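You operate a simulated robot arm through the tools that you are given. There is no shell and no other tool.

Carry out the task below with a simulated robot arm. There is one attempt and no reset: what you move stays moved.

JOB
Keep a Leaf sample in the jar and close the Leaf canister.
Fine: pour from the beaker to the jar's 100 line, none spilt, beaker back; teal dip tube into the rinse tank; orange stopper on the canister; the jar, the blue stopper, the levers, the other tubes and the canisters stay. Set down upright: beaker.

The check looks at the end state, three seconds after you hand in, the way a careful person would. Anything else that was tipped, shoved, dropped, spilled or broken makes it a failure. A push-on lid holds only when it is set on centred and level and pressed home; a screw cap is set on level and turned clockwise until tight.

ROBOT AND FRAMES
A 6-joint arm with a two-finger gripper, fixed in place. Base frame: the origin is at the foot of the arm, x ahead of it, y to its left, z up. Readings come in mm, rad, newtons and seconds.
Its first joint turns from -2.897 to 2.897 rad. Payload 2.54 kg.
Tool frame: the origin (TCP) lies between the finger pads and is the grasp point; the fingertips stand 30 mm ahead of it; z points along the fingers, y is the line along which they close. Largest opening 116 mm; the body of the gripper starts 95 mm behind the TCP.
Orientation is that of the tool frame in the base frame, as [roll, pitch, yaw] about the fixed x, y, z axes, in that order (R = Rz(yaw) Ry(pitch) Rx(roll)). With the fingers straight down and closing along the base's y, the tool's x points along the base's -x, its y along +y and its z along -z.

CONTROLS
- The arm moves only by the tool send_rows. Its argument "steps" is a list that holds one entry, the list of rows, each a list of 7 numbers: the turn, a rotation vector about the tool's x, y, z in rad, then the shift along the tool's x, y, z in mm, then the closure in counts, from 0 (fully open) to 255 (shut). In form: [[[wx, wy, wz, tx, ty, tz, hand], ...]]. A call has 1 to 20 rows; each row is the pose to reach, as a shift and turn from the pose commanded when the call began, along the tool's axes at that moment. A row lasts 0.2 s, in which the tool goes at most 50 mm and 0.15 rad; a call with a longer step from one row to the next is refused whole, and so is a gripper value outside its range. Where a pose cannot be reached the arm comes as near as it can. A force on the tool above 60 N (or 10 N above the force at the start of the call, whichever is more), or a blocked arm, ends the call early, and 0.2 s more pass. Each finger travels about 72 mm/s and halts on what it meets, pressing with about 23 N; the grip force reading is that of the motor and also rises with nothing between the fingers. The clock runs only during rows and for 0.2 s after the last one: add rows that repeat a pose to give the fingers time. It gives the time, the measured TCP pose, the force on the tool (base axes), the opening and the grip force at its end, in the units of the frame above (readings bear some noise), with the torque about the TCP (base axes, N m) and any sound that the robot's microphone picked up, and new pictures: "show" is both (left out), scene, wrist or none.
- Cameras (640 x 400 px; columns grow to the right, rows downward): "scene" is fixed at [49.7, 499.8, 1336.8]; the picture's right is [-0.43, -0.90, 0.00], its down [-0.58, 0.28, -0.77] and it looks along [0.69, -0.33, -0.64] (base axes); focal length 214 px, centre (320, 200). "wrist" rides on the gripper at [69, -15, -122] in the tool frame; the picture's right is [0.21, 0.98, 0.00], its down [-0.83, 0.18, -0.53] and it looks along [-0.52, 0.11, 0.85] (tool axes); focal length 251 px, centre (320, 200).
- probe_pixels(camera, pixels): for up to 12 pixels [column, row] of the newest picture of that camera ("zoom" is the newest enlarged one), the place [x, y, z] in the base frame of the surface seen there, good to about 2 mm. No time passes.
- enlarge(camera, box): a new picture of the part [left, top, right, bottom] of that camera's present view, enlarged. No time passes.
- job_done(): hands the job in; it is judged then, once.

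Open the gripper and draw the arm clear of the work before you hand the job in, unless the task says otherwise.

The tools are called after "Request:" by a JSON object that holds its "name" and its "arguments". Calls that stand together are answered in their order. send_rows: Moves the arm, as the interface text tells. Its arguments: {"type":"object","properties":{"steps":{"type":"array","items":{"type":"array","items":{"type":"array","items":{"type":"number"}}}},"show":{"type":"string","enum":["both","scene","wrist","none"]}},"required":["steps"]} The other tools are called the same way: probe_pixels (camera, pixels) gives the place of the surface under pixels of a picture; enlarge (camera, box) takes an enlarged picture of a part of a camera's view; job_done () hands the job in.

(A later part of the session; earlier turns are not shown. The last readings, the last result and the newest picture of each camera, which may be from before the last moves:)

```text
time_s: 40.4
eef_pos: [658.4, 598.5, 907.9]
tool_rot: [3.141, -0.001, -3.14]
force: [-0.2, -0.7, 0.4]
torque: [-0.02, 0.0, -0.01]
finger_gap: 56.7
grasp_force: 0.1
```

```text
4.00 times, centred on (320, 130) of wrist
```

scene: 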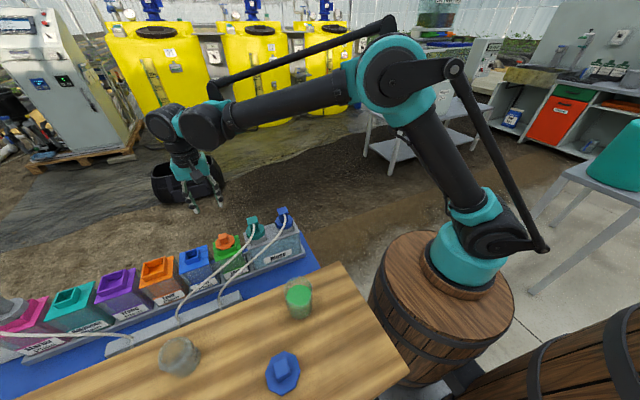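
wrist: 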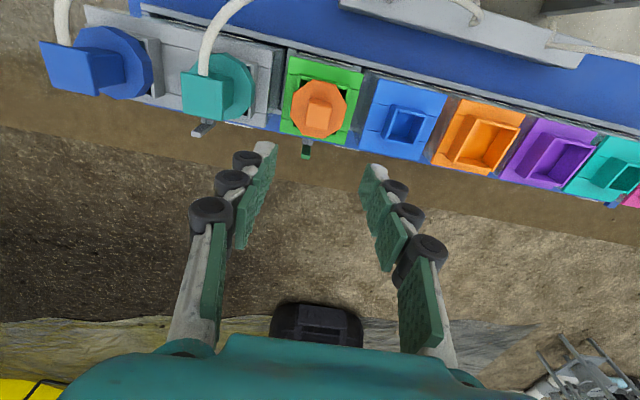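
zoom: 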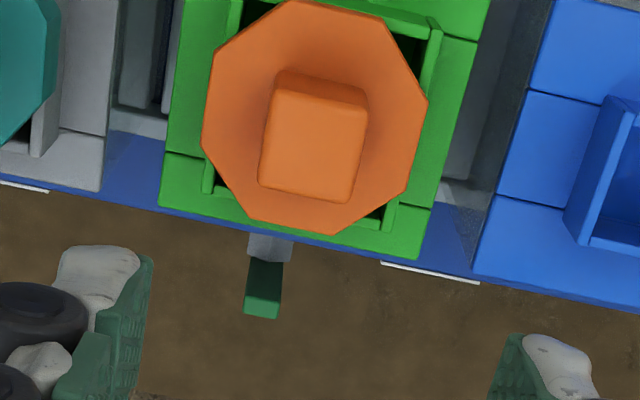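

I check the stopper's levelness and centring by probing its vertices in the newest zoom.

Request:
{"name": "probe_pixels", "arguments": {"camera": "zoom", "pixels": [[212, 55], [206, 140], [255, 215], [335, 230], [405, 185], [424, 100], [385, 25], [280, 8], [315, 155], [232, 20], [430, 50], [390, 215]]}}

Request:
{"name": "enlarge", "arguments": {"camera": "wrist", "box": [160, 40, 280, 130]}}

Request:
{"name": "probe_pixels", "arguments": {"camera": "zoom", "pixels": [[130, 140], [240, 170], [130, 230], [220, 270], [200, 200], [290, 90], [400, 60], [470, 160], [440, 290], [340, 330], [270, 120], [350, 150]]}}

```text
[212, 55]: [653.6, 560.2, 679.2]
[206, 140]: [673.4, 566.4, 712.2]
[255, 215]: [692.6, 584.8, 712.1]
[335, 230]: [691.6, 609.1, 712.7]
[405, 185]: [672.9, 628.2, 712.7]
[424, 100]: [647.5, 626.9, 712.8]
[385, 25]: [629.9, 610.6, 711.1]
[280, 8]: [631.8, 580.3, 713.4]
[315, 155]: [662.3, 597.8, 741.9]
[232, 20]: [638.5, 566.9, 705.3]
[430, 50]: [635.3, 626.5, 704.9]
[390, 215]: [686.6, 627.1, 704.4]
```

```text
4.44 times, centred on (220, 85) of wrist
```

zoom: 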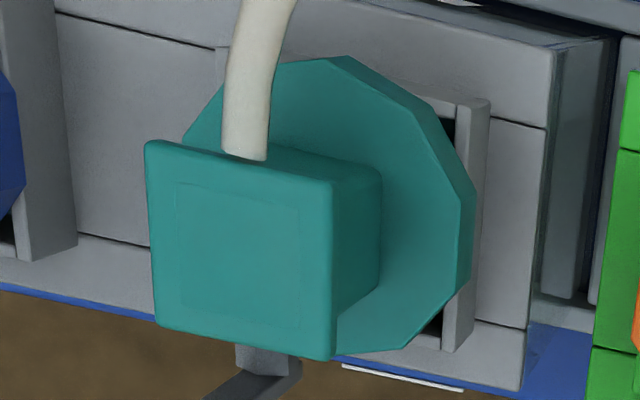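

```text
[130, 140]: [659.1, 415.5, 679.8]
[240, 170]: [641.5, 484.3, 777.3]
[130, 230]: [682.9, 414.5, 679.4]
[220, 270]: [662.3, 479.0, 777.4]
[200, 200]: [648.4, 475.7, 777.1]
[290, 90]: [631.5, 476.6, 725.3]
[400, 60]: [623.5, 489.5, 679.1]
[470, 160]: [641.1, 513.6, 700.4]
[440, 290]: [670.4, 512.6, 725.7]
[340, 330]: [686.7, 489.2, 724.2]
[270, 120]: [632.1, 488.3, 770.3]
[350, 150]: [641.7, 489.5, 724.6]
```

Both the stopper (all vertices z≈712) and tube (disc top 724.6) are well seated. Now I move high over the table to inspect the jar and its 100 line closely.

Request:
{"name": "send_rows", "arguments": {"steps": [[[0, 0, 0, 20, 5, -40, 60], [0, 0, 0, 60, 15, -60, 0], [0, 0, 0, 105, 25, -70, 0], [0, 0, 0, 150, 35, -75, 0], [0, 0, 0, 195, 45, -75, 0], [0, 0, 0, 240, 55, -75, 0], [0, 0, 0, 285, 65, -75, 0], [0, 0, 0, 330, 75, -75, 0], [0, 0, 0, 375, 85, -75, 0], [0, 0, 0, 415, 92, -75, 0], [0, 0, 0, 443, 92, -75, 0], [0, 0, 0, 443, 92, -75, 0]]], "show": "both"}}

Request:
{"name": "enlarge", "arguments": {"camera": "wrist", "box": [240, 130, 400, 230]}}

```text
time_s: 43.0
eef_pos: [220.5, 689.8, 980.7]
tool_rot: [-3.142, 0.0, 3.141]
force: [0.1, -0.1, -0.1]
torque: [0.02, 0.0, -0.01]
finger_gap: 116.2
grasp_force: 0.1
```

scene: 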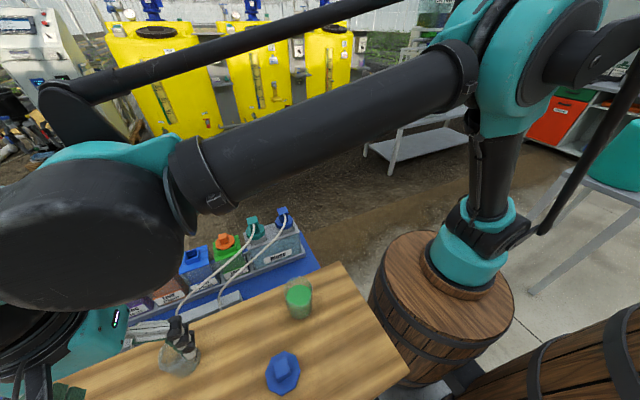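
wrist: 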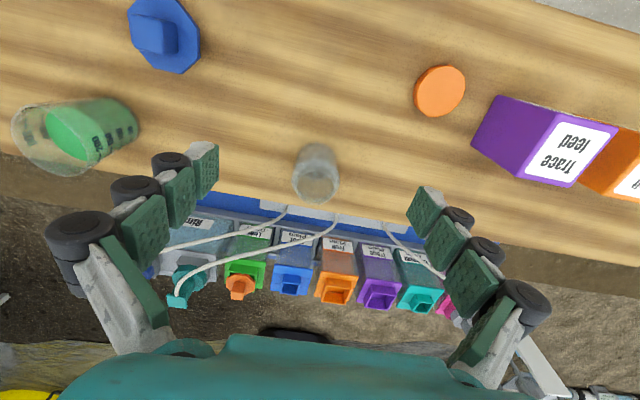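

```text
4.00 times, centred on (320, 180) of wrist
```

zoom: 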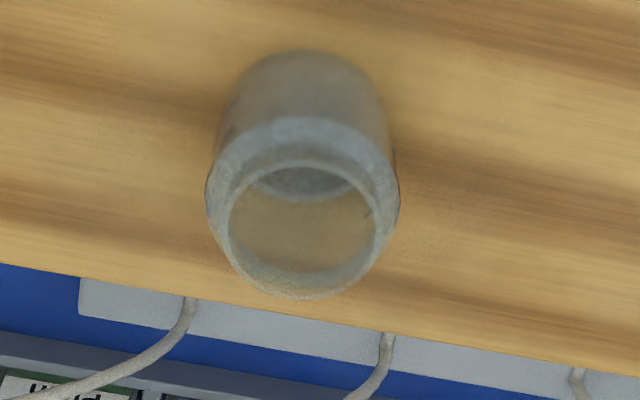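

I probe the jar's rim and base outline here for its centre.

Request:
{"name": "enlarge", "arguments": {"camera": "wrist", "box": [284, 138, 348, 208]}}

Request:
{"name": "probe_pixels", "arguments": {"camera": "zoom", "pixels": [[340, 110], [240, 120], [140, 180], [110, 230], [460, 190], [470, 250], [300, 300], [250, 340], [150, 280], [420, 310], [320, 40], [200, 330]]}}

```text
5.71 times, centred on (316, 173) of wrist
```

zoom: 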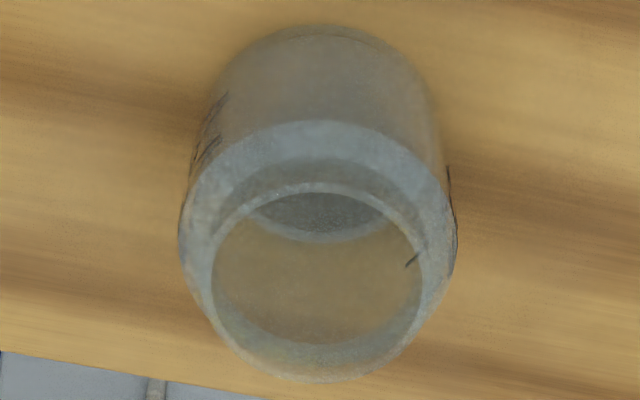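

```text
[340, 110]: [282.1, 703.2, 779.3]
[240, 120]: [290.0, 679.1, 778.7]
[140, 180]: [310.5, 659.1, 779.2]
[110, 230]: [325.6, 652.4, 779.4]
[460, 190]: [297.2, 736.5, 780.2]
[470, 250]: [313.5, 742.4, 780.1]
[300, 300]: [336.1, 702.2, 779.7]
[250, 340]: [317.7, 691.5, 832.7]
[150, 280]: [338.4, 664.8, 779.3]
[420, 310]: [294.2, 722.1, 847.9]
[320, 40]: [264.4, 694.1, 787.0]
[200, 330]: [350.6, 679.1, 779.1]
```

The jar's neck centre is near (287.6, 698.3), rim z≈853, neck inner radius ≈21 mm. I now move toward the beaker at height ~1000, turning the tool 90° so the fingers will close along x.

Request:
{"name": "send_rows", "arguments": {"steps": [[[0, 0, 0.14, -6, -20, -5, 0], [0, 0, 0.28, -12, -42, -10, 0], [0, 0, 0.42, -18, -64, -15, 0], [0, 0, 0.56, -24, -86, -20, 0], [0, 0, 0.7, -30, -108, -20, 0], [0, 0, 0.84, -36, -130, -20, 0], [0, 0, 0.98, -42, -152, -20, 0], [0, 0, 1.12, -48, -174, -20, 0], [0, 0, 1.26, -54, -200, -20, 0], [0, 0, 1.4, -60, -226, -20, 0], [0, 0, 1.5, -64, -245, -20, 0], [0, 0, 1.5708, -64.5, -251, -20, 0], [0, 0, 1.5708, -64.5, -251, -20, 0]]], "show": "both"}}

```text
time_s: 45.8
eef_pos: [282.4, 437.5, 999.9]
tool_rot: [3.142, 0.001, 1.57]
force: [-0.2, 0.6, 0.1]
torque: [0.0, -0.01, -0.03]
finger_gap: 116.1
grasp_force: 0.1
```

scene: 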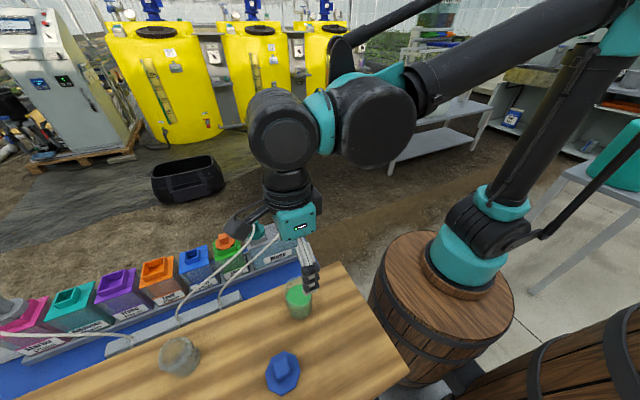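
wrist: 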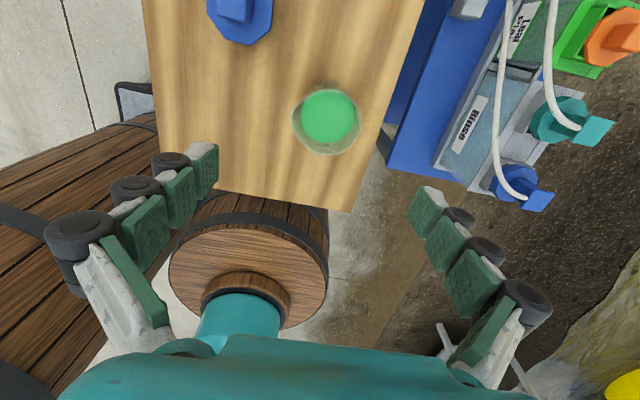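

The yaw is reached and the beaker is at (326,120) in the wrist view. I zoom on the beaker and on the jar's marks in the scene.

Request:
{"name": "enlarge", "arguments": {"camera": "wrist", "box": [280, 80, 376, 165]}}

Request:
{"name": "probe_pixels", "arguments": {"camera": "zoom", "pixels": [[320, 355], [200, 320], [160, 200], [250, 60], [400, 80], [470, 200], [430, 310], [320, 200], [300, 60], [260, 345], [480, 150], [170, 260]]}}

Request:
{"name": "enlarge", "arguments": {"camera": "scene", "box": [156, 332, 204, 378]}}

Request:
{"name": "enlarge", "arguments": {"camera": "scene", "box": [274, 270, 324, 325]}}

```text
4.71 times, centred on (328, 122) of wrist
```

zoom: 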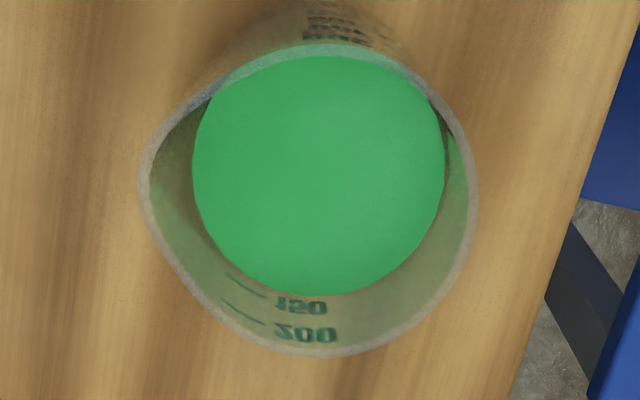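

```text
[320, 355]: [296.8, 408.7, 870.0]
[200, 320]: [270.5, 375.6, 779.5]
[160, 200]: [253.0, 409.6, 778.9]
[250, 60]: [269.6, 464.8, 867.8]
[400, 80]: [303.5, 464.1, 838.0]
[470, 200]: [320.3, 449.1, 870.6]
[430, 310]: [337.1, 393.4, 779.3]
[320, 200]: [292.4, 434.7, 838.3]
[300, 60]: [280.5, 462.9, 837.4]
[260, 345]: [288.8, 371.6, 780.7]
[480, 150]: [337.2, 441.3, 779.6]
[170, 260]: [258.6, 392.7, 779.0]
```

```text
8.70 times, centred on (180, 355) of scene
```

zoom: 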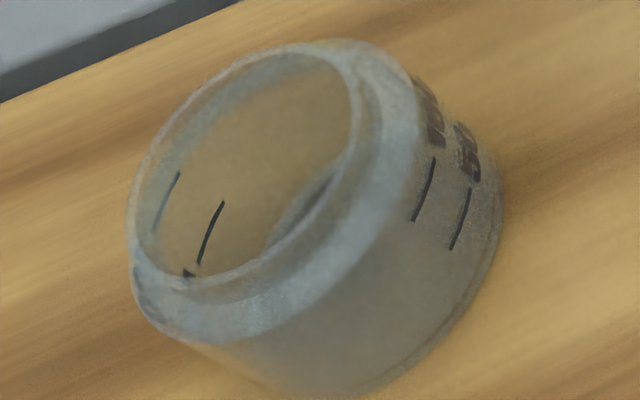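

```text
7.27 times, centred on (299, 298) of scene
```

zoom: 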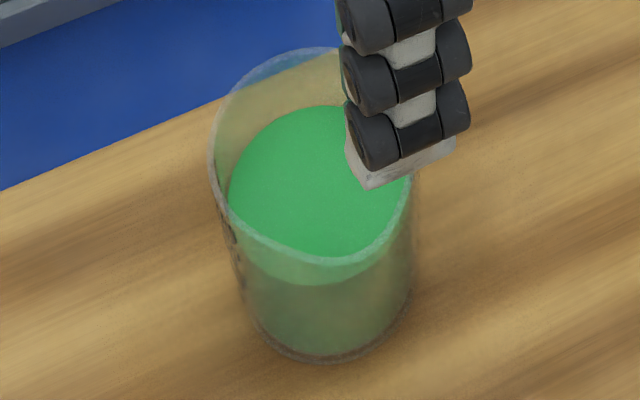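

The beaker's rim has a spout pointing toward −X (tip ≈(251,438) vs centre (290,441), rim z≈870, radius 32). I re-zoom on the jar's marks in the scene and probe them to get the 100 line's height.

Request:
{"name": "enlarge", "arguments": {"camera": "scene", "box": [176, 336, 204, 364]}}

Request:
{"name": "probe_pixels", "arguments": {"camera": "zoom", "pixels": [[360, 180], [330, 230], [450, 240], [420, 290], [380, 60], [470, 130], [300, 300], [420, 200]]}}

```text
14.29 times, centred on (190, 350) of scene
```

zoom: 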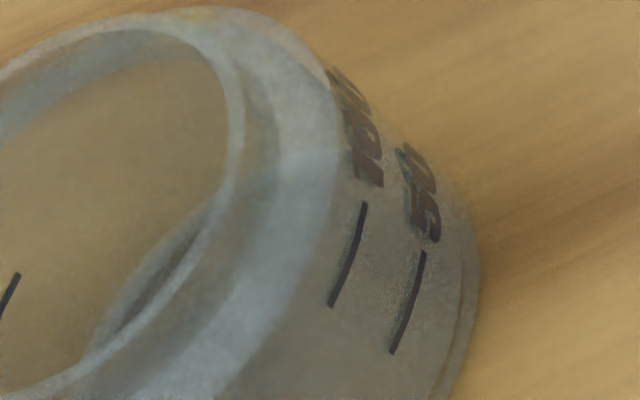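

```text
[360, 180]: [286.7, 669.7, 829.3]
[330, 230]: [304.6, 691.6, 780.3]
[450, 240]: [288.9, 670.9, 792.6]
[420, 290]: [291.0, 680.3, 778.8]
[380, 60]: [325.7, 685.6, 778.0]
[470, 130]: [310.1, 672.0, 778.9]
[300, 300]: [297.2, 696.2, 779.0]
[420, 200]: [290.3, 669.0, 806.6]
```

The text is hit by the probe; I probe exactly on the line strokes of 100 (~(349,252)) and 50 (~(410,300)).

Request:
{"name": "probe_pixels", "arguments": {"camera": "zoom", "pixels": [[362, 210], [358, 225], [352, 245], [346, 263], [340, 280], [334, 297], [421, 262], [415, 280], [409, 300], [402, 322], [396, 342], [8, 295]]}}

```text
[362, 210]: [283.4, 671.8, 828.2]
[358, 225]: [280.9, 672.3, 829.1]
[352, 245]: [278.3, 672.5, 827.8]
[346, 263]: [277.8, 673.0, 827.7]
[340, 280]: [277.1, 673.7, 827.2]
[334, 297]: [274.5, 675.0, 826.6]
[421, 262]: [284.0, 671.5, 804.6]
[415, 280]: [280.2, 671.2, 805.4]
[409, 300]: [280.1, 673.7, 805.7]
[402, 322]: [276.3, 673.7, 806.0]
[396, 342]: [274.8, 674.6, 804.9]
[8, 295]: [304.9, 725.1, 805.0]
```

The jar's 100 line is at z≈827.8 and the 50 line at z≈805.2 (≈0.45 mm per mL). Now I turn the tool another 90° above the beaker so the spout faces away from the camera side (fingers closing along y).

Request:
{"name": "send_rows", "arguments": {"steps": [[[0, 0, 0.14, 0, 1, 0, 0], [0, 0, 0.28, 1, 2, 0, 0], [0, 0, 0.42, 1, 3, 0, 0], [0, 0, 0.56, 2, 4, 0, 0], [0, 0, 0.7, 2, 5, 0, 0], [0, 0, 0.84, 3, 6, 0, 0], [0, 0, 0.98, 3, 7, 0, 0], [0, 0, 1.12, 3.5, 7.5, 0, 0], [0, 0, 1.26, 3.5, 7.5, 0, 0], [0, 0, 1.4, 3.5, 7.5, 0, 0], [0, 0, 1.5, 3.5, 7.5, 0, 0], [0, 0, 1.5708, 3.5, 7.5, 0, 0], [0, 0, 1.5708, 3.5, 7.5, 0, 0]]], "show": "both"}}

Request:
{"name": "enlarge", "arguments": {"camera": "wrist", "box": [270, 60, 390, 170]}}

```text
time_s: 48.6
eef_pos: [400.5, -35.4, 997.9]
tool_rot: [-3.08, -0.009, 0.073]
force: [-0.2, -0.5, 0.0]
torque: [0.01, 0.06, -0.01]
finger_gap: 116.1
grasp_force: 0.0
out of reach, approached as far as the arm can: row 1, 2, 3, 4, 5, 6, 7, 8, 9, 10, 11, 12, 13
```

scene: 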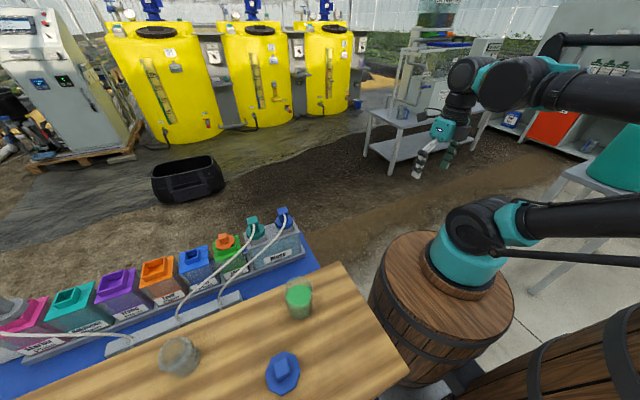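
wrist: 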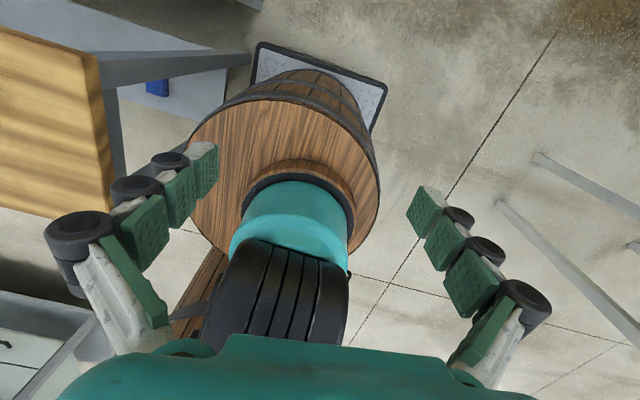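

```text
3.64 times, centred on (330, 115) of wrist
```

zoom: 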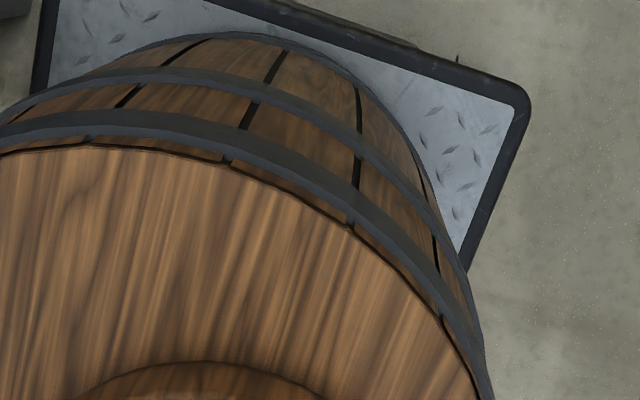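

The extra turn was beyond the wrist's limit and the arm swung to (400, −35, 998); the scene shows the beaker, stopper and jar untouched. I send a zero move to learn what the commanded pose now is.

Request:
{"name": "send_rows", "arguments": {"steps": [[[0, 0, 0, 0, 0, 0, 0]]], "show": "none"}}

```text
time_s: 49.0
eef_pos: [402.0, -36.2, 997.0]
tool_rot: [-3.081, -0.008, 0.075]
force: [0.8, 0.8, 0.1]
torque: [0.01, 0.01, -0.03]
finger_gap: 115.9
grasp_force: 0.1
```

The commanded pose is now where the arm stopped. I first level the tool and turn it back away from the wrist limit in small steps.

Request:
{"name": "send_rows", "arguments": {"steps": [[[-0.02, -0.001, -0.1, 0, -10, 0, 0], [-0.04, -0.004, -0.2, 0, -20, 0, 0], [-0.06, -0.009, -0.3, 0, -30, 0, 0], [-0.06, -0.009, -0.3, 0, -30, 0, 0]]], "show": "scene"}}

```text
time_s: 50.0
eef_pos: [398.6, -16.1, 1000.2]
tool_rot: [3.141, -0.009, 0.376]
force: [-1.1, -0.6, -0.7]
torque: [-0.01, 0.0, -0.01]
finger_gap: 115.6
grasp_force: 0.1
```

scene: 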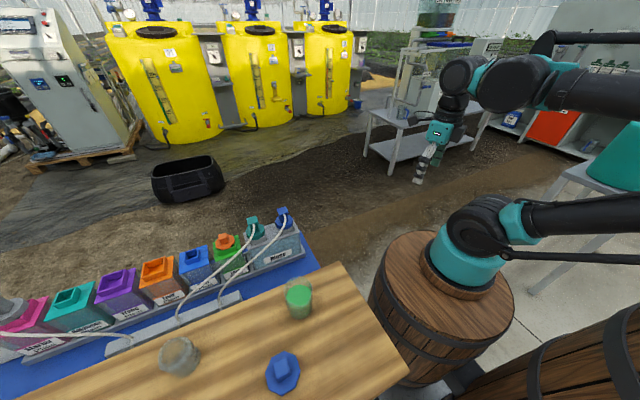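

Tool is level again (yaw 0.376). I swing back over the beaker at z≈1000 with the original orientation (tool x toward −X), turning away from the limit all the way.

Request:
{"name": "send_rows", "arguments": {"steps": [[[0, 0, -0.1456, 0, 0, 0, 0], [0, 0, -0.2912, 0, 0, 0, 0], [0, 0, -0.4368, 3.9, -27.3, 0, 0], [0, 0, -0.5824, 7.8, -54.7, 0, 0], [0, 0, -0.728, 11.8, -82, 0, 0], [0, 0, -0.8736, 15.7, -109.4, 0, 0], [0, 0, -1.0192, 19.6, -136.7, 0, 0], [0, 0, -1.1648, 23.5, -164.1, 0, 0], [0, 0, -1.3104, 27.5, -191.4, 0, 0], [0, 0, -1.456, 31.4, -218.8, 0, 0], [0, 0, -1.6016, 35.3, -246.1, 0, 0], [0, 0, -1.7472, 39.2, -273.5, 0, 0], [0, 0, -1.8928, 43.2, -300.8, 0, 0], [0, 0, -2.0384, 47.1, -328.2, 0, 0], [0, 0, -2.184, 51, -355.5, 0, 0], [0, 0, -2.3296, 54.9, -382.9, 0, 0], [0, 0, -2.4752, 58.9, -410.2, 0, 0], [0, 0, -2.6208, 62.8, -437.6, 0, 0], [0, 0, -2.7656, 66.7, -464.9, 0, 0], [0, 0, -2.7656, 66.7, -464.9, 0, 0]]], "show": "both"}}

```text
time_s: 54.2
eef_pos: [286.3, 438.8, 1001.1]
tool_rot: [3.14, 0.009, 3.141]
force: [-0.7, 0.4, 0.1]
torque: [-0.02, -0.02, -0.02]
finger_gap: 115.9
grasp_force: 0.0
```

scene: 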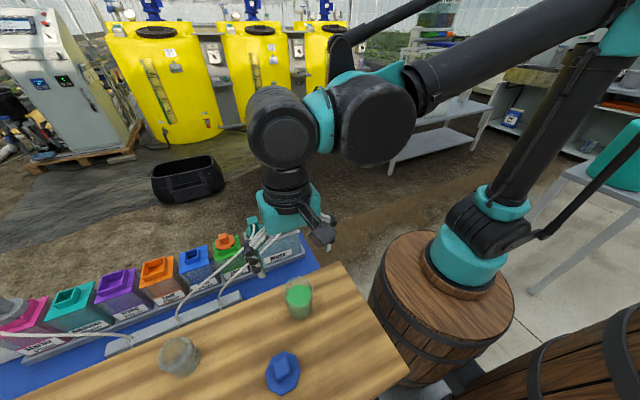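
wrist: 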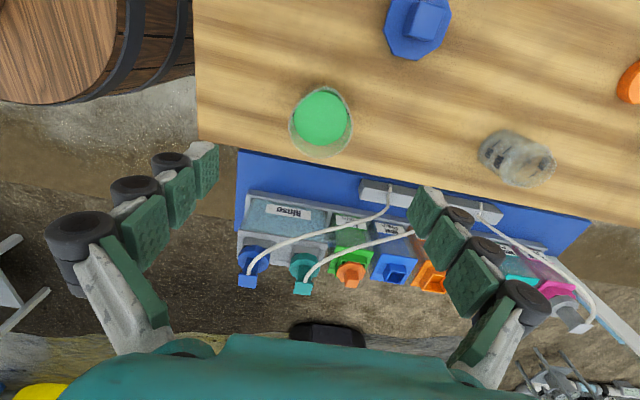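

Back above the beaker, orientation restored. I zoom on the beaker here to confirm the spout direction and centre.

Request:
{"name": "enlarge", "arguments": {"camera": "wrist", "box": [272, 70, 368, 170]}}

Request:
{"name": "probe_pixels", "arguments": {"camera": "zoom", "pixels": [[310, 65], [205, 140], [195, 220], [240, 310], [330, 345], [420, 290], [430, 200], [400, 130], [310, 180], [280, 90], [350, 75], [325, 60]]}}

```text
4.00 times, centred on (320, 120) of wrist
```

zoom: 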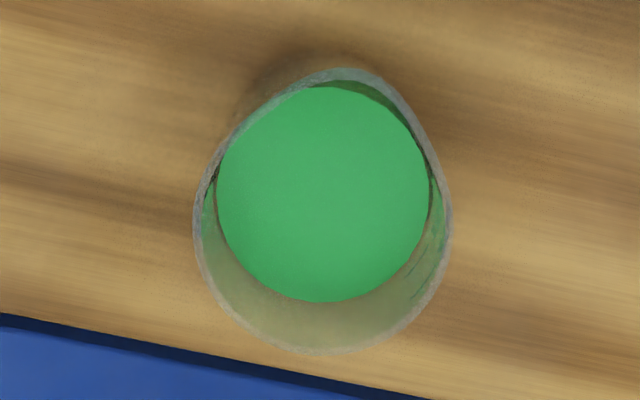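

```text
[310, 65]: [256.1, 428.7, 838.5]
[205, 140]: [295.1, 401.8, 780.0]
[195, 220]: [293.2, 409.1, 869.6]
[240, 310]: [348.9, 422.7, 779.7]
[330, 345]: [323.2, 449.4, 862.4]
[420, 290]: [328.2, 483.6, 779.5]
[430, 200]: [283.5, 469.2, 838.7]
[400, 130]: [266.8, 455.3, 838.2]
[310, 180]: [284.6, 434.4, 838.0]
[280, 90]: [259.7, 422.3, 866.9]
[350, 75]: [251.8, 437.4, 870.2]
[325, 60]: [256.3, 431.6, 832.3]
```

The spout points along −X (tip (252,437)). I align to the beaker centre (290, 441) and descend to z≈890, then re-check.

Request:
{"name": "send_rows", "arguments": {"steps": [[[0, 0.009, 0, -3.7, 2.2, 20, 0], [0, 0.009, 0, -3.7, 2.2, 50, 0], [0, 0.009, 0, -3.7, 2.2, 80, 0], [0, 0.009, 0, -3.7, 2.2, 105, 0], [0, 0.009, 0, -3.7, 2.2, 112, 0], [0, 0.009, 0, -3.7, 2.2, 112, 0]]], "show": "both"}}

Request:
{"name": "enlarge", "arguments": {"camera": "wrist", "box": [200, 60, 440, 220]}}

```text
time_s: 55.6
eef_pos: [291.6, 436.5, 888.7]
tool_rot: [3.139, 0.001, -3.141]
force: [0.0, 0.7, 0.4]
torque: [0.0, 0.0, 0.0]
finger_gap: 115.9
grasp_force: 0.0
```

scene: 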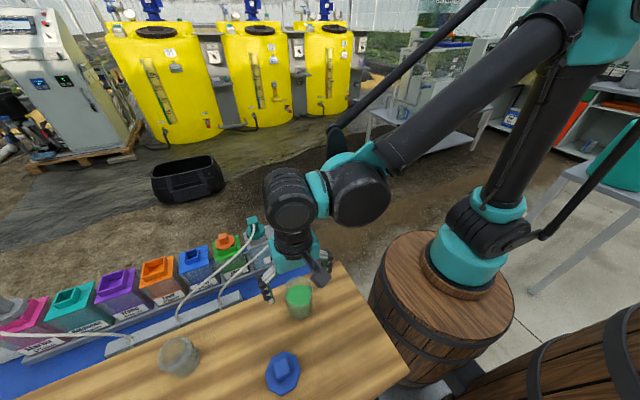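
wrist: 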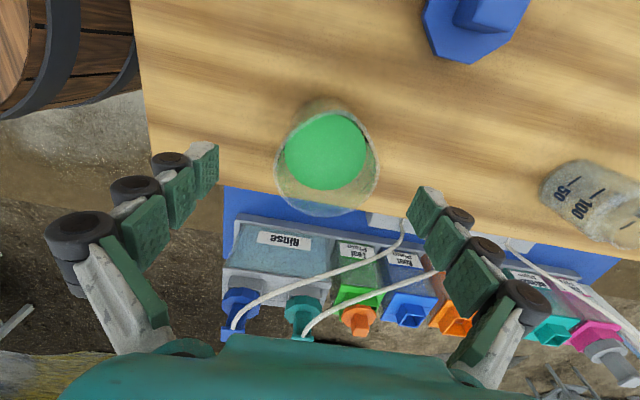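

```text
2.50 times, centred on (320, 140) of wrist
```

zoom: 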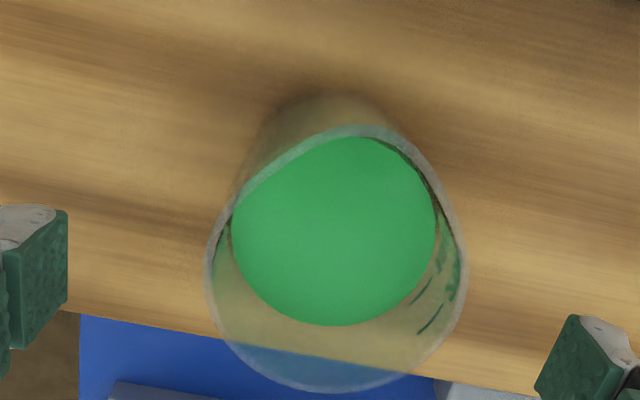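

The rim centre appears ~7 px (≈4 mm) toward +y of the tool axis, agreeing with the reading (436.5). I shift +4 mm in y, descend 62 mm, and check again before closing.

Request:
{"name": "send_rows", "arguments": {"steps": [[[0, 0, 0, 1, 4, 15, 0], [0, 0, 0, 1, 4, 32, 0], [0, 0, 0, 1, 4, 48, 0], [0, 0, 0, 1, 4, 60, 0], [0, 0, 0, 1, 4, 62, 0], [0, 0, 0, 1, 4, 62, 0]]], "show": "both"}}

Request:
{"name": "enlarge", "arguments": {"camera": "wrist", "box": [170, 80, 490, 280]}}

Request:
{"name": "enlarge", "arguments": {"camera": "scene", "box": [250, 240, 350, 330]}}

```text
time_s: 57.0
eef_pos: [291.0, 442.6, 828.8]
tool_rot: [3.139, 0.0, 3.14]
force: [-0.2, 0.7, -1.0]
torque: [-0.01, -0.04, 0.04]
finger_gap: 115.9
grasp_force: 0.1
```

scene: 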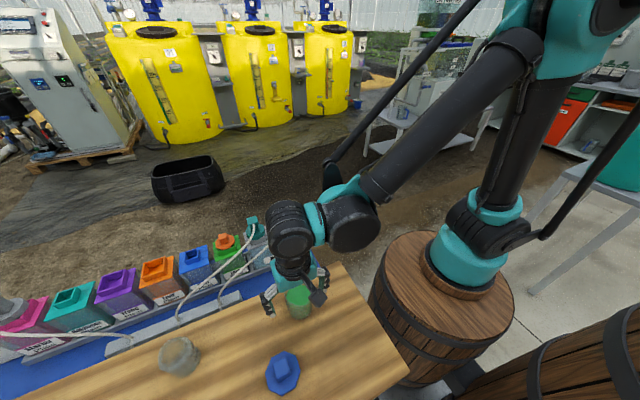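
wrist: 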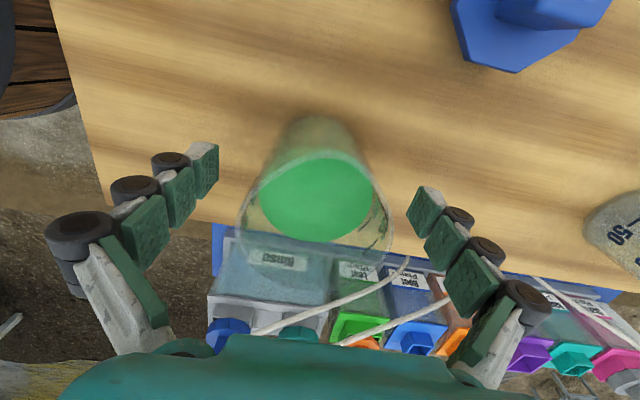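

```text
2.00 times, centred on (330, 180) of wrist
```

zoom: 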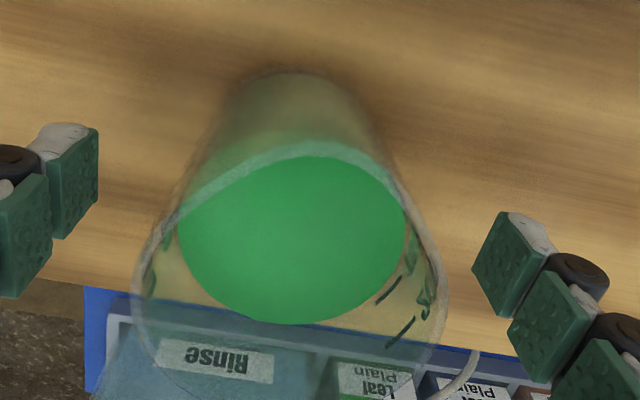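

```text
4.44 times, centred on (300, 285) of scene
```

zoom: 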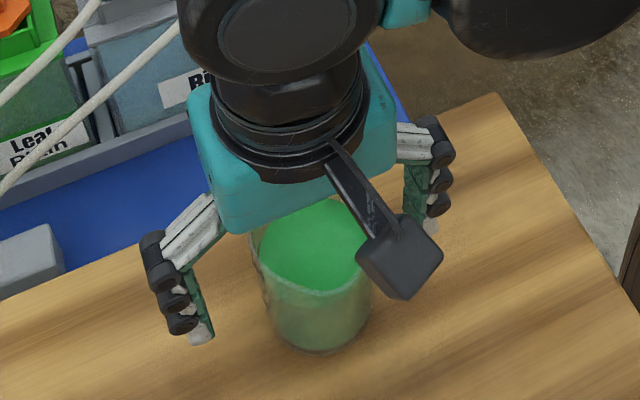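

The beaker is ~1.7 mm toward −y of the tool axis, so I nudge −1.7 mm and close the fingers gradually onto its sides.

Request:
{"name": "send_rows", "arguments": {"steps": [[[0, 0, 0, 1, -1.7, 0, 0], [0, 0, 0, 1, -1.7, 0, 50], [0, 0, 0, 1, -1.7, 0, 80], [0, 0, 0, 1, -1.7, 0, 95], [0, 0, 0, 1, -1.7, 0, 105], [0, 0, 0, 1, -1.7, 0, 115], [0, 0, 0, 1, -1.7, 0, 125], [0, 0, 0, 1, -1.7, 0, 135], [0, 0, 0, 1, -1.7, 0, 145], [0, 0, 0, 1, -1.7, 0, 160], [0, 0, 0, 1, -1.7, 0, 200], [0, 0, 0, 1, -1.7, 0, 255], [0, 0, 0, 1, -1.7, 0, 255]]], "show": "both"}}

Request:
{"name": "enlarge", "arguments": {"camera": "wrist", "box": [200, 80, 440, 240]}}

Request:
{"name": "enlarge", "arguments": {"camera": "scene", "box": [250, 240, 350, 330]}}

```text
time_s: 59.8
eef_pos: [290.6, 441.2, 828.6]
tool_rot: [3.14, -0.001, 3.14]
force: [1.4, -1.3, 7.3]
torque: [-0.12, 0.05, 0.0]
finger_gap: 64.1
grasp_force: 22.7
```

scene: 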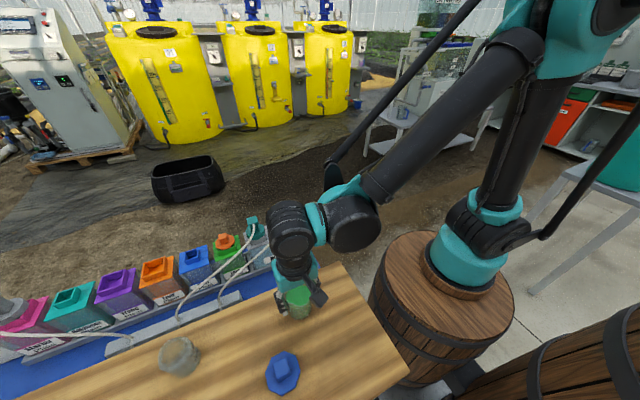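
wrist: 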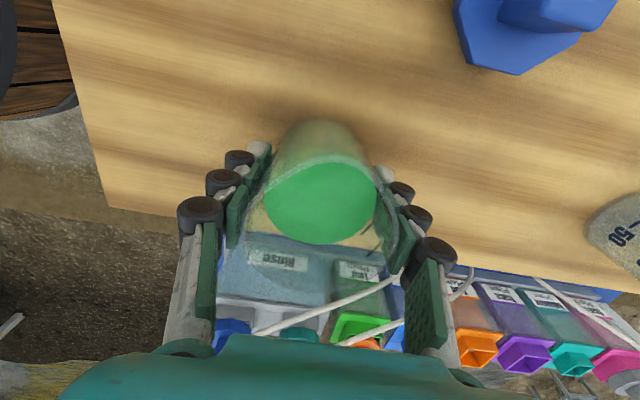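

```text
2.50 times, centred on (320, 160) of wrist
```

zoom: 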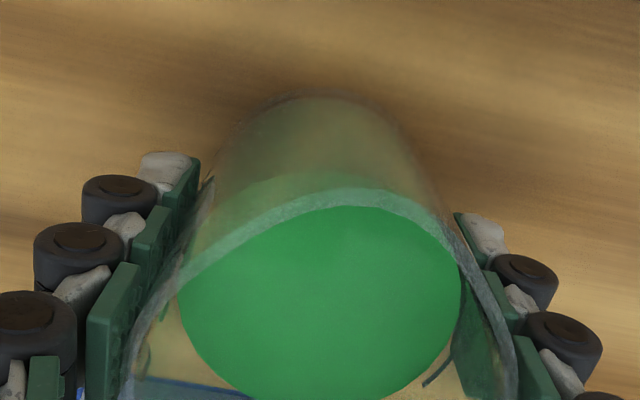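

```text
4.44 times, centred on (300, 285) of scene
```

zoom: 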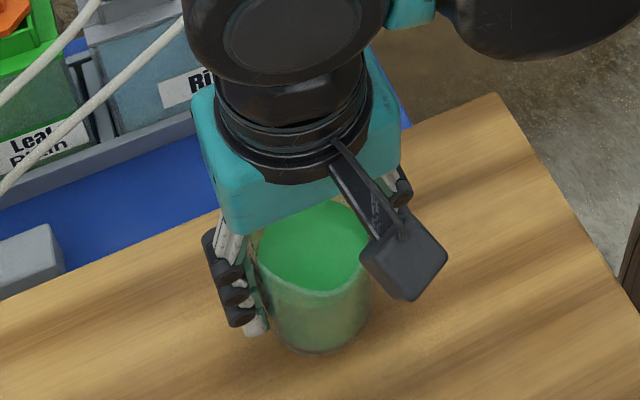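

Gripped (gap 64.1 mm, so radius ≈32). I lift gently by 110 mm with gradual rows and check the hold.

Request:
{"name": "send_rows", "arguments": {"steps": [[[0, 0, 0, 0, 0, -2, 255], [0, 0, 0, 0, 0, -6, 255], [0, 0, 0, 0, 0, -12, 255], [0, 0, 0, 0, 0, -20, 255], [0, 0, 0, 0, 0, -30, 255], [0, 0, 0, 0, 0, -42, 255], [0, 0, 0, 0, 0, -54, 255], [0, 0, 0, 0, 0, -66, 255], [0, 0, 0, 0, 0, -78, 255], [0, 0, 0, 0, 0, -90, 255], [0, 0, 0, 0, 0, -100, 255], [0, 0, 0, 0, 0, -107, 255], [0, 0, 0, 0, 0, -110, 255], [0, 0, 0, 0, 0, -110, 255]]], "show": "both"}}

Request:
{"name": "enlarge", "arguments": {"camera": "scene", "box": [250, 220, 350, 310]}}

```text
time_s: 62.8
eef_pos: [288.9, 439.5, 939.4]
tool_rot: [3.142, 0.0, -3.141]
force: [-0.8, -0.2, -1.5]
torque: [0.02, 0.01, 0.05]
finger_gap: 63.9
grasp_force: 22.9
```

scene: 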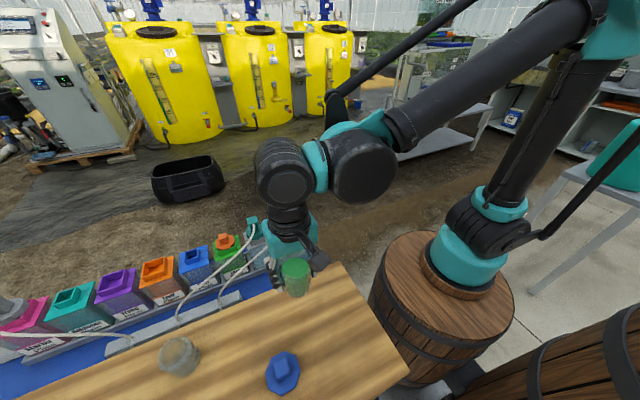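
wrist: 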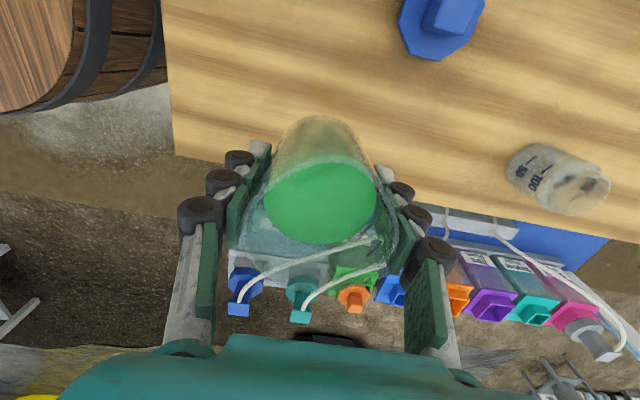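

```text
4.44 times, centred on (300, 265) of scene
```

zoom: 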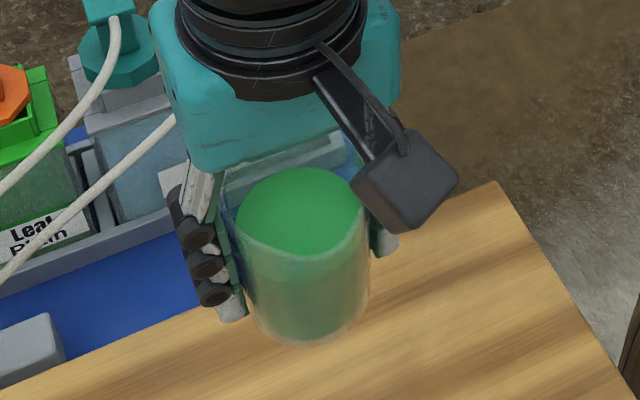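

Held firmly. I carry it smoothly to a point on the far side of the jar (y≈759, z≈965) while turning the tool 90° so the spout will face back toward the jar.

Request:
{"name": "send_rows", "arguments": {"steps": [[[0, 0, -0.0148, 0, 3, -0.3, 255], [0, 0, -0.0395, 0.1, 8, -0.7, 255], [0, 0, -0.079, 0.2, 16, -1.4, 255], [0, 0, -0.138, 0.4, 28, -2.4, 255], [0, 0, -0.2173, 0.7, 44, -3.7, 255], [0, 0, -0.3112, 1, 63, -5.4, 255], [0, 0, -0.41, 1.3, 83, -7, 255], [0, 0, -0.5088, 1.6, 103, -8.8, 255], [0, 0, -0.6076, 1.9, 123, -10.5, 255], [0, 0, -0.7064, 2.2, 143, -12.2, 255], [0, 0, -0.8052, 2.6, 163, -13.9, 255], [0, 0, -0.904, 2.9, 183, -15.6, 255], [0, 0, -1.0028, 3.2, 203, -17.3, 255], [0, 0, -1.1016, 3.5, 223, -19, 255], [0, 0, -1.2004, 3.8, 243, -20.7, 255], [0, 0, -1.2992, 4.1, 263, -22.4, 255], [0, 0, -1.393, 4.4, 282, -24, 255], [0, 0, -1.472, 4.7, 298, -25.4, 255], [0, 0, -1.5313, 4.9, 310, -26.4, 255], [0, 0, -1.5708, 5, 318, -27, 255]]], "show": "both"}}

```text
time_s: 67.0
eef_pos: [286.0, 759.1, 963.7]
tool_rot: [-3.141, 0.001, -1.571]
force: [-0.3, -1.3, -2.1]
torque: [0.02, -0.02, -0.01]
finger_gap: 64.0
grasp_force: 23.0
```

scene: 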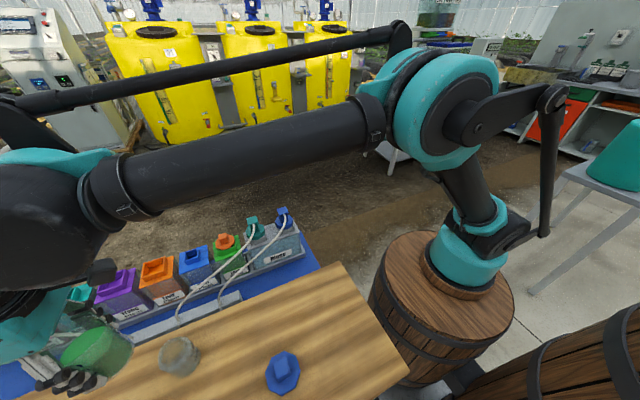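
wrist: 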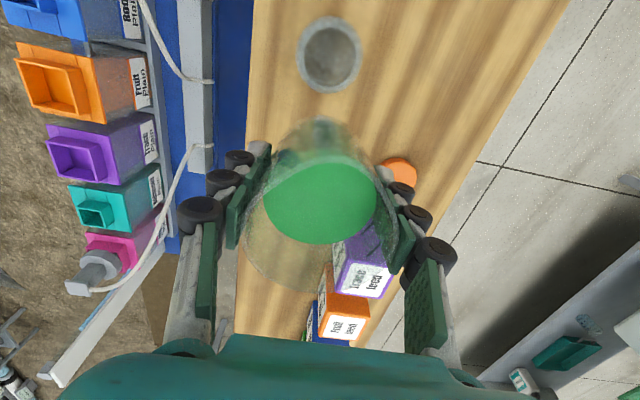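

The jar's mouth is visible at (330,55) in the wrist view. I zoom to pin its centre before tilting.

Request:
{"name": "enlarge", "arguments": {"camera": "wrist", "box": [280, 10, 380, 140]}}

Request:
{"name": "probe_pixels", "arguments": {"camera": "zoom", "pixels": [[255, 60], [340, 20], [430, 60], [440, 120], [400, 190], [345, 205], [290, 195], [250, 130], [262, 90], [345, 30], [422, 150], [345, 120]]}}

```text
3.08 times, centred on (330, 75) of wrist
```

zoom: 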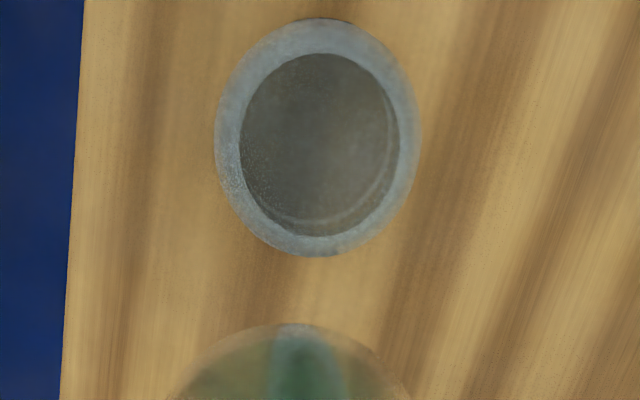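

```text
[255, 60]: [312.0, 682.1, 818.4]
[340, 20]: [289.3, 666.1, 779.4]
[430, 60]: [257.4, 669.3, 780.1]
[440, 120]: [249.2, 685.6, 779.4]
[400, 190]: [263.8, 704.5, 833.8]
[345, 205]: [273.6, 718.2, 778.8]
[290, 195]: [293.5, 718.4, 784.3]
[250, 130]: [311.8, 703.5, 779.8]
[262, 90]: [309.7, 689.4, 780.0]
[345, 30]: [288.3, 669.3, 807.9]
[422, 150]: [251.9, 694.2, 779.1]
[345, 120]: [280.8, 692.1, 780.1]
```

Jar centre ≈(288.5, 698.2), consistent; the spout tip is aimed at y≈703, x≈288. Still high above, I tilt gently to ~15° first as a reach test.

Request:
{"name": "send_rows", "arguments": {"steps": [[[0, -0.01, 0, 0, 0, 0, 255], [0, -0.03, 0, 0, 0, 0, 255], [0, -0.06, 0, 0, 0, 0, 255], [0, -0.09, 0, 0, 0, 0, 255]]], "show": "none"}}

```text
time_s: 68.0
eef_pos: [285.1, 759.3, 965.2]
tool_rot: [3.14, 0.092, -1.57]
force: [1.1, 0.6, -2.4]
torque: [-0.01, 0.01, -0.02]
finger_gap: 64.2
grasp_force: 23.1
```

The tilt direction is right (tool pitch 0.092) and reachable. I continue the tilt in place to 0.52 rad (30°).

Request:
{"name": "send_rows", "arguments": {"steps": [[[0, -0.03, 0, 0, 0, 0, 255], [0, -0.065, 0, 0, 0, 0, 255], [0, -0.1, 0, 0, 0, 0, 255], [0, -0.14, 0, 0, 0, 0, 255], [0, -0.18, 0, 0, 0, 0, 255], [0, -0.22, 0, 0, 0, 0, 255], [0, -0.26, 0, 0, 0, 0, 255], [0, -0.3, 0, 0, 0, 0, 255], [0, -0.34, 0, 0, 0, 0, 255], [0, -0.38, 0, 0, 0, 0, 255], [0, -0.41, 0, 0, 0, 0, 255], [0, -0.4336, 0, 0, 0, 0, 255], [0, -0.4336, 0, 0, 0, 0, 255]]], "show": "both"}}

Request:
{"name": "enlarge", "arguments": {"camera": "scene", "box": [0, 240, 240, 400]}}

```text
time_s: 70.8
eef_pos: [284.5, 759.0, 965.8]
tool_rot: [3.141, 0.525, -1.572]
force: [-0.2, 0.2, -2.3]
torque: [-0.02, -0.01, 0.01]
finger_gap: 64.3
grasp_force: 23.0
```

scene: 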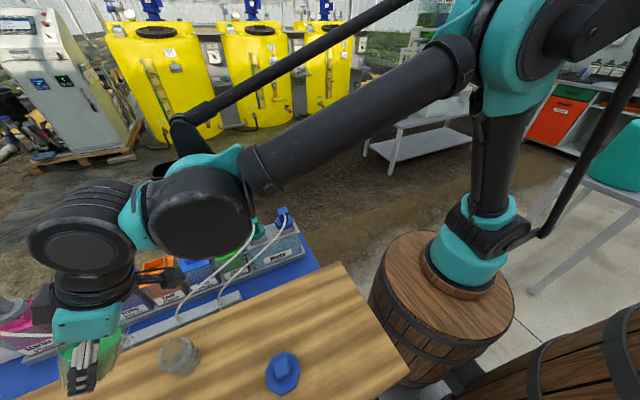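
wrist: 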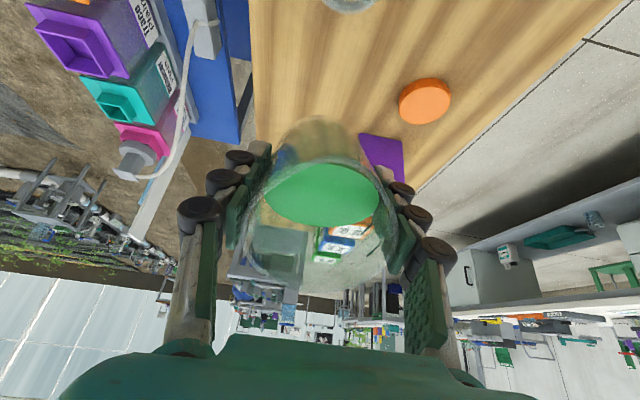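

```text
2.50 times, centred on (120, 320) of scene
```

zoom: 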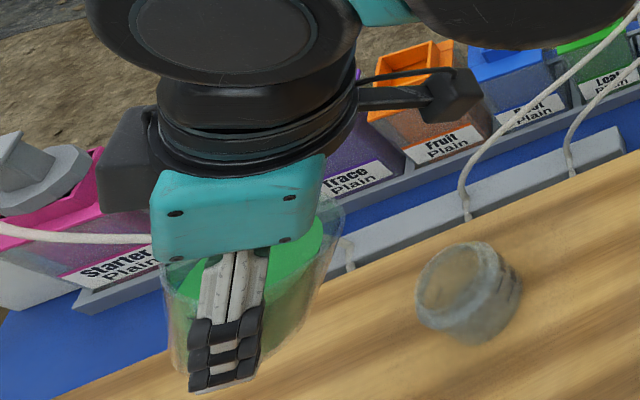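

Now 30° tilted with liquid level held. I descend 80 mm straight down toward the pour height (lip from z≈982 to ≈902), then check clearances.

Request:
{"name": "send_rows", "arguments": {"steps": [[[0, 0, 0, 2, 0, 3.4, 255], [0, 0, 0, 6.1, 0, 10.3, 255], [0, 0, 0, 12.3, 0, 20.6, 255], [0, 0, 0, 18.4, 0, 31, 255], [0, 0, 0, 24.5, 0, 41.3, 255], [0, 0, 0, 30.7, 0, 51.6, 255], [0, 0, 0, 36, 0, 60.5, 255], [0, 0, 0, 39.3, 0, 66, 255], [0, 0, 0, 40.9, 0, 68.8, 255], [0, 0, 0, 40.9, 0, 68.8, 255]]], "show": "both"}}

Request:
{"name": "enlarge", "arguments": {"camera": "scene", "box": [40, 270, 240, 400]}}

```text
time_s: 73.0
eef_pos: [284.9, 757.8, 886.4]
tool_rot: [3.139, 0.525, -1.574]
force: [0.4, -1.2, -1.7]
torque: [0.01, -0.02, -0.04]
finger_gap: 64.2
grasp_force: 23.2
```

scene: 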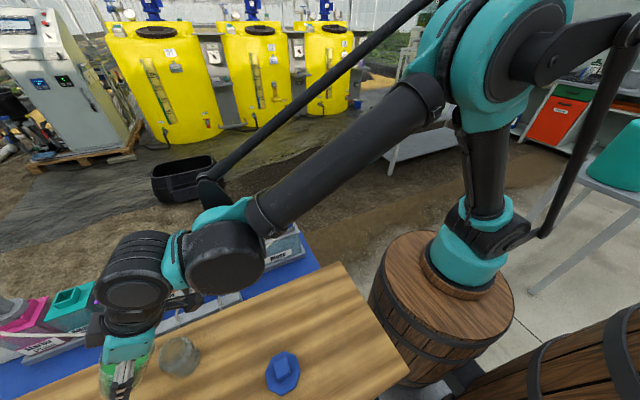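
wrist: 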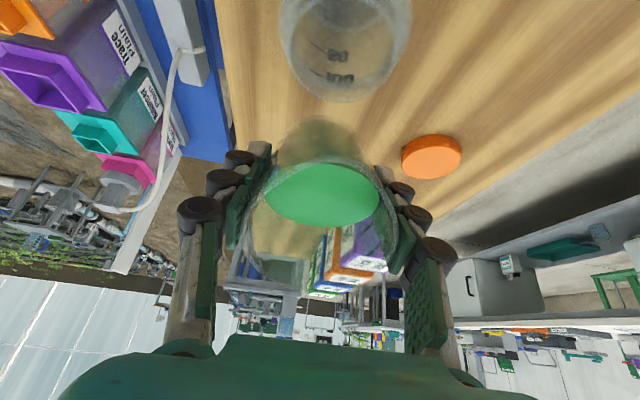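

```text
3.08 times, centred on (140, 335) of scene
```

zoom: 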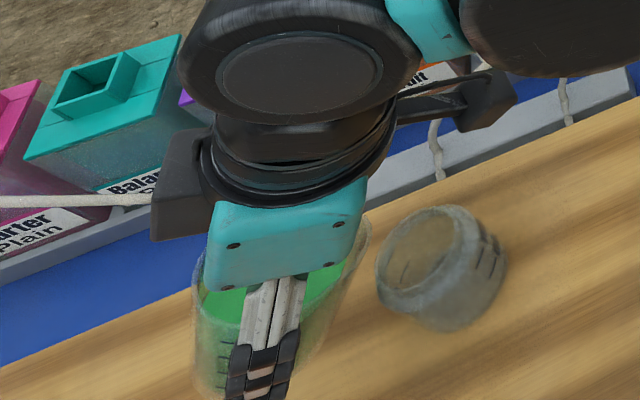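

Clearances match the computed geometry (lip ≈50 mm above the rim, just past the jar's centre). I descend 21 mm more and tilt on to 38° pivoting about the spout tip — just short of pouring.

Request:
{"name": "send_rows", "arguments": {"steps": [[[0, 0, 0, 2.5, 0, 4.4, 255], [0, 0, 0, 5.5, 0, 9.5, 255], [0, 0, 0, 8.5, 0, 14.7, 255], [0, 0, 0, 10.5, 0, 18.2, 255], [0, -0.035, 0, 9.07, 0, 16.85, 255], [0, -0.07, 0, 7.68, 0, 15.44, 255], [0, -0.105, 0, 6.35, 0, 13.99, 255], [0, -0.14, 0, 5.07, 0, 12.49, 255], [0, -0.14, 0, 5.07, 0, 12.49, 255]]], "show": "both"}}

Request:
{"name": "enlarge", "arguments": {"camera": "scene", "box": [80, 290, 240, 395]}}

Request:
{"name": "enlarge", "arguments": {"camera": "wrist", "box": [220, 0, 460, 240]}}

```text
time_s: 75.0
eef_pos: [286.0, 759.8, 871.7]
tool_rot: [3.138, 0.665, -1.574]
force: [0.5, -0.2, -1.9]
torque: [-0.01, 0.03, 0.01]
finger_gap: 63.9
grasp_force: 22.9
```

scene: 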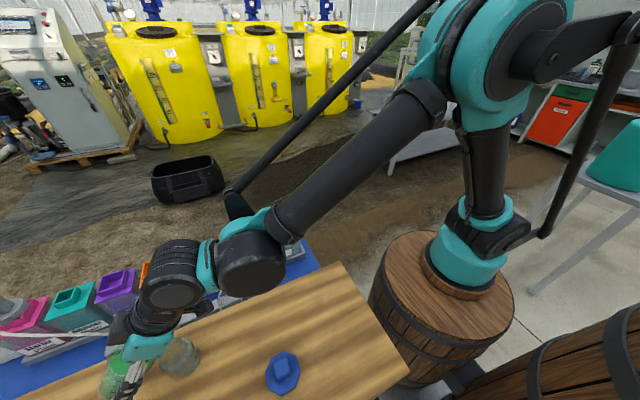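
wrist: 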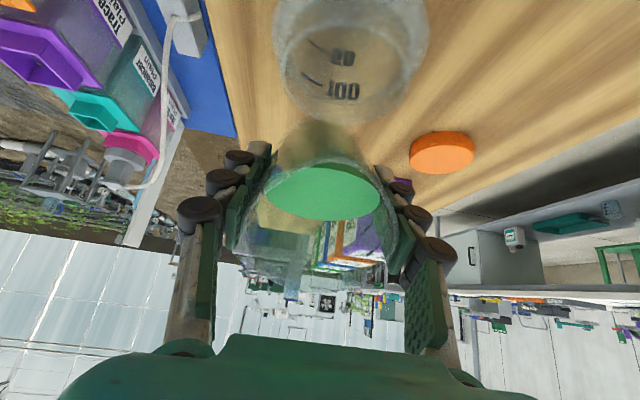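

```text
3.81 times, centred on (160, 342) of scene
```

zoom: 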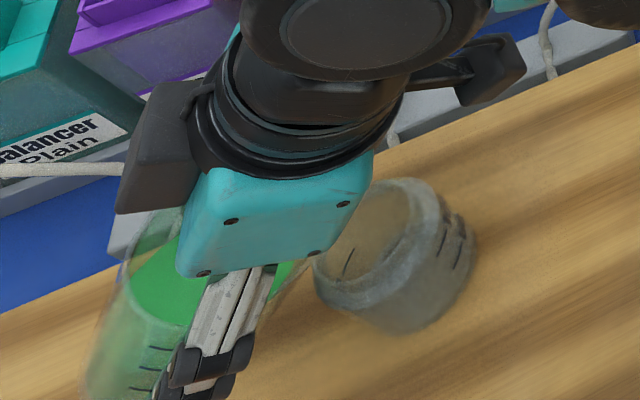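

```text
1.67 times, centred on (340, 120) of wrist
```

zoom: 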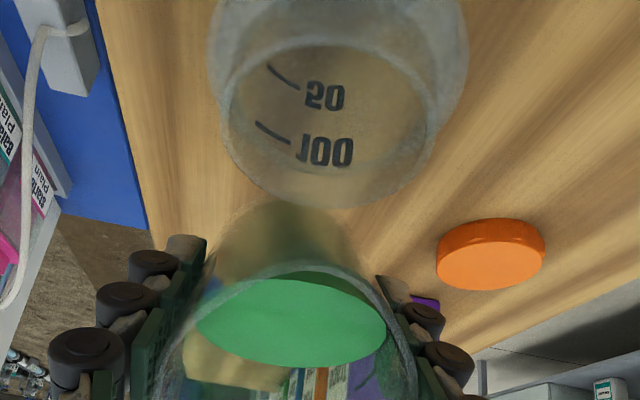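

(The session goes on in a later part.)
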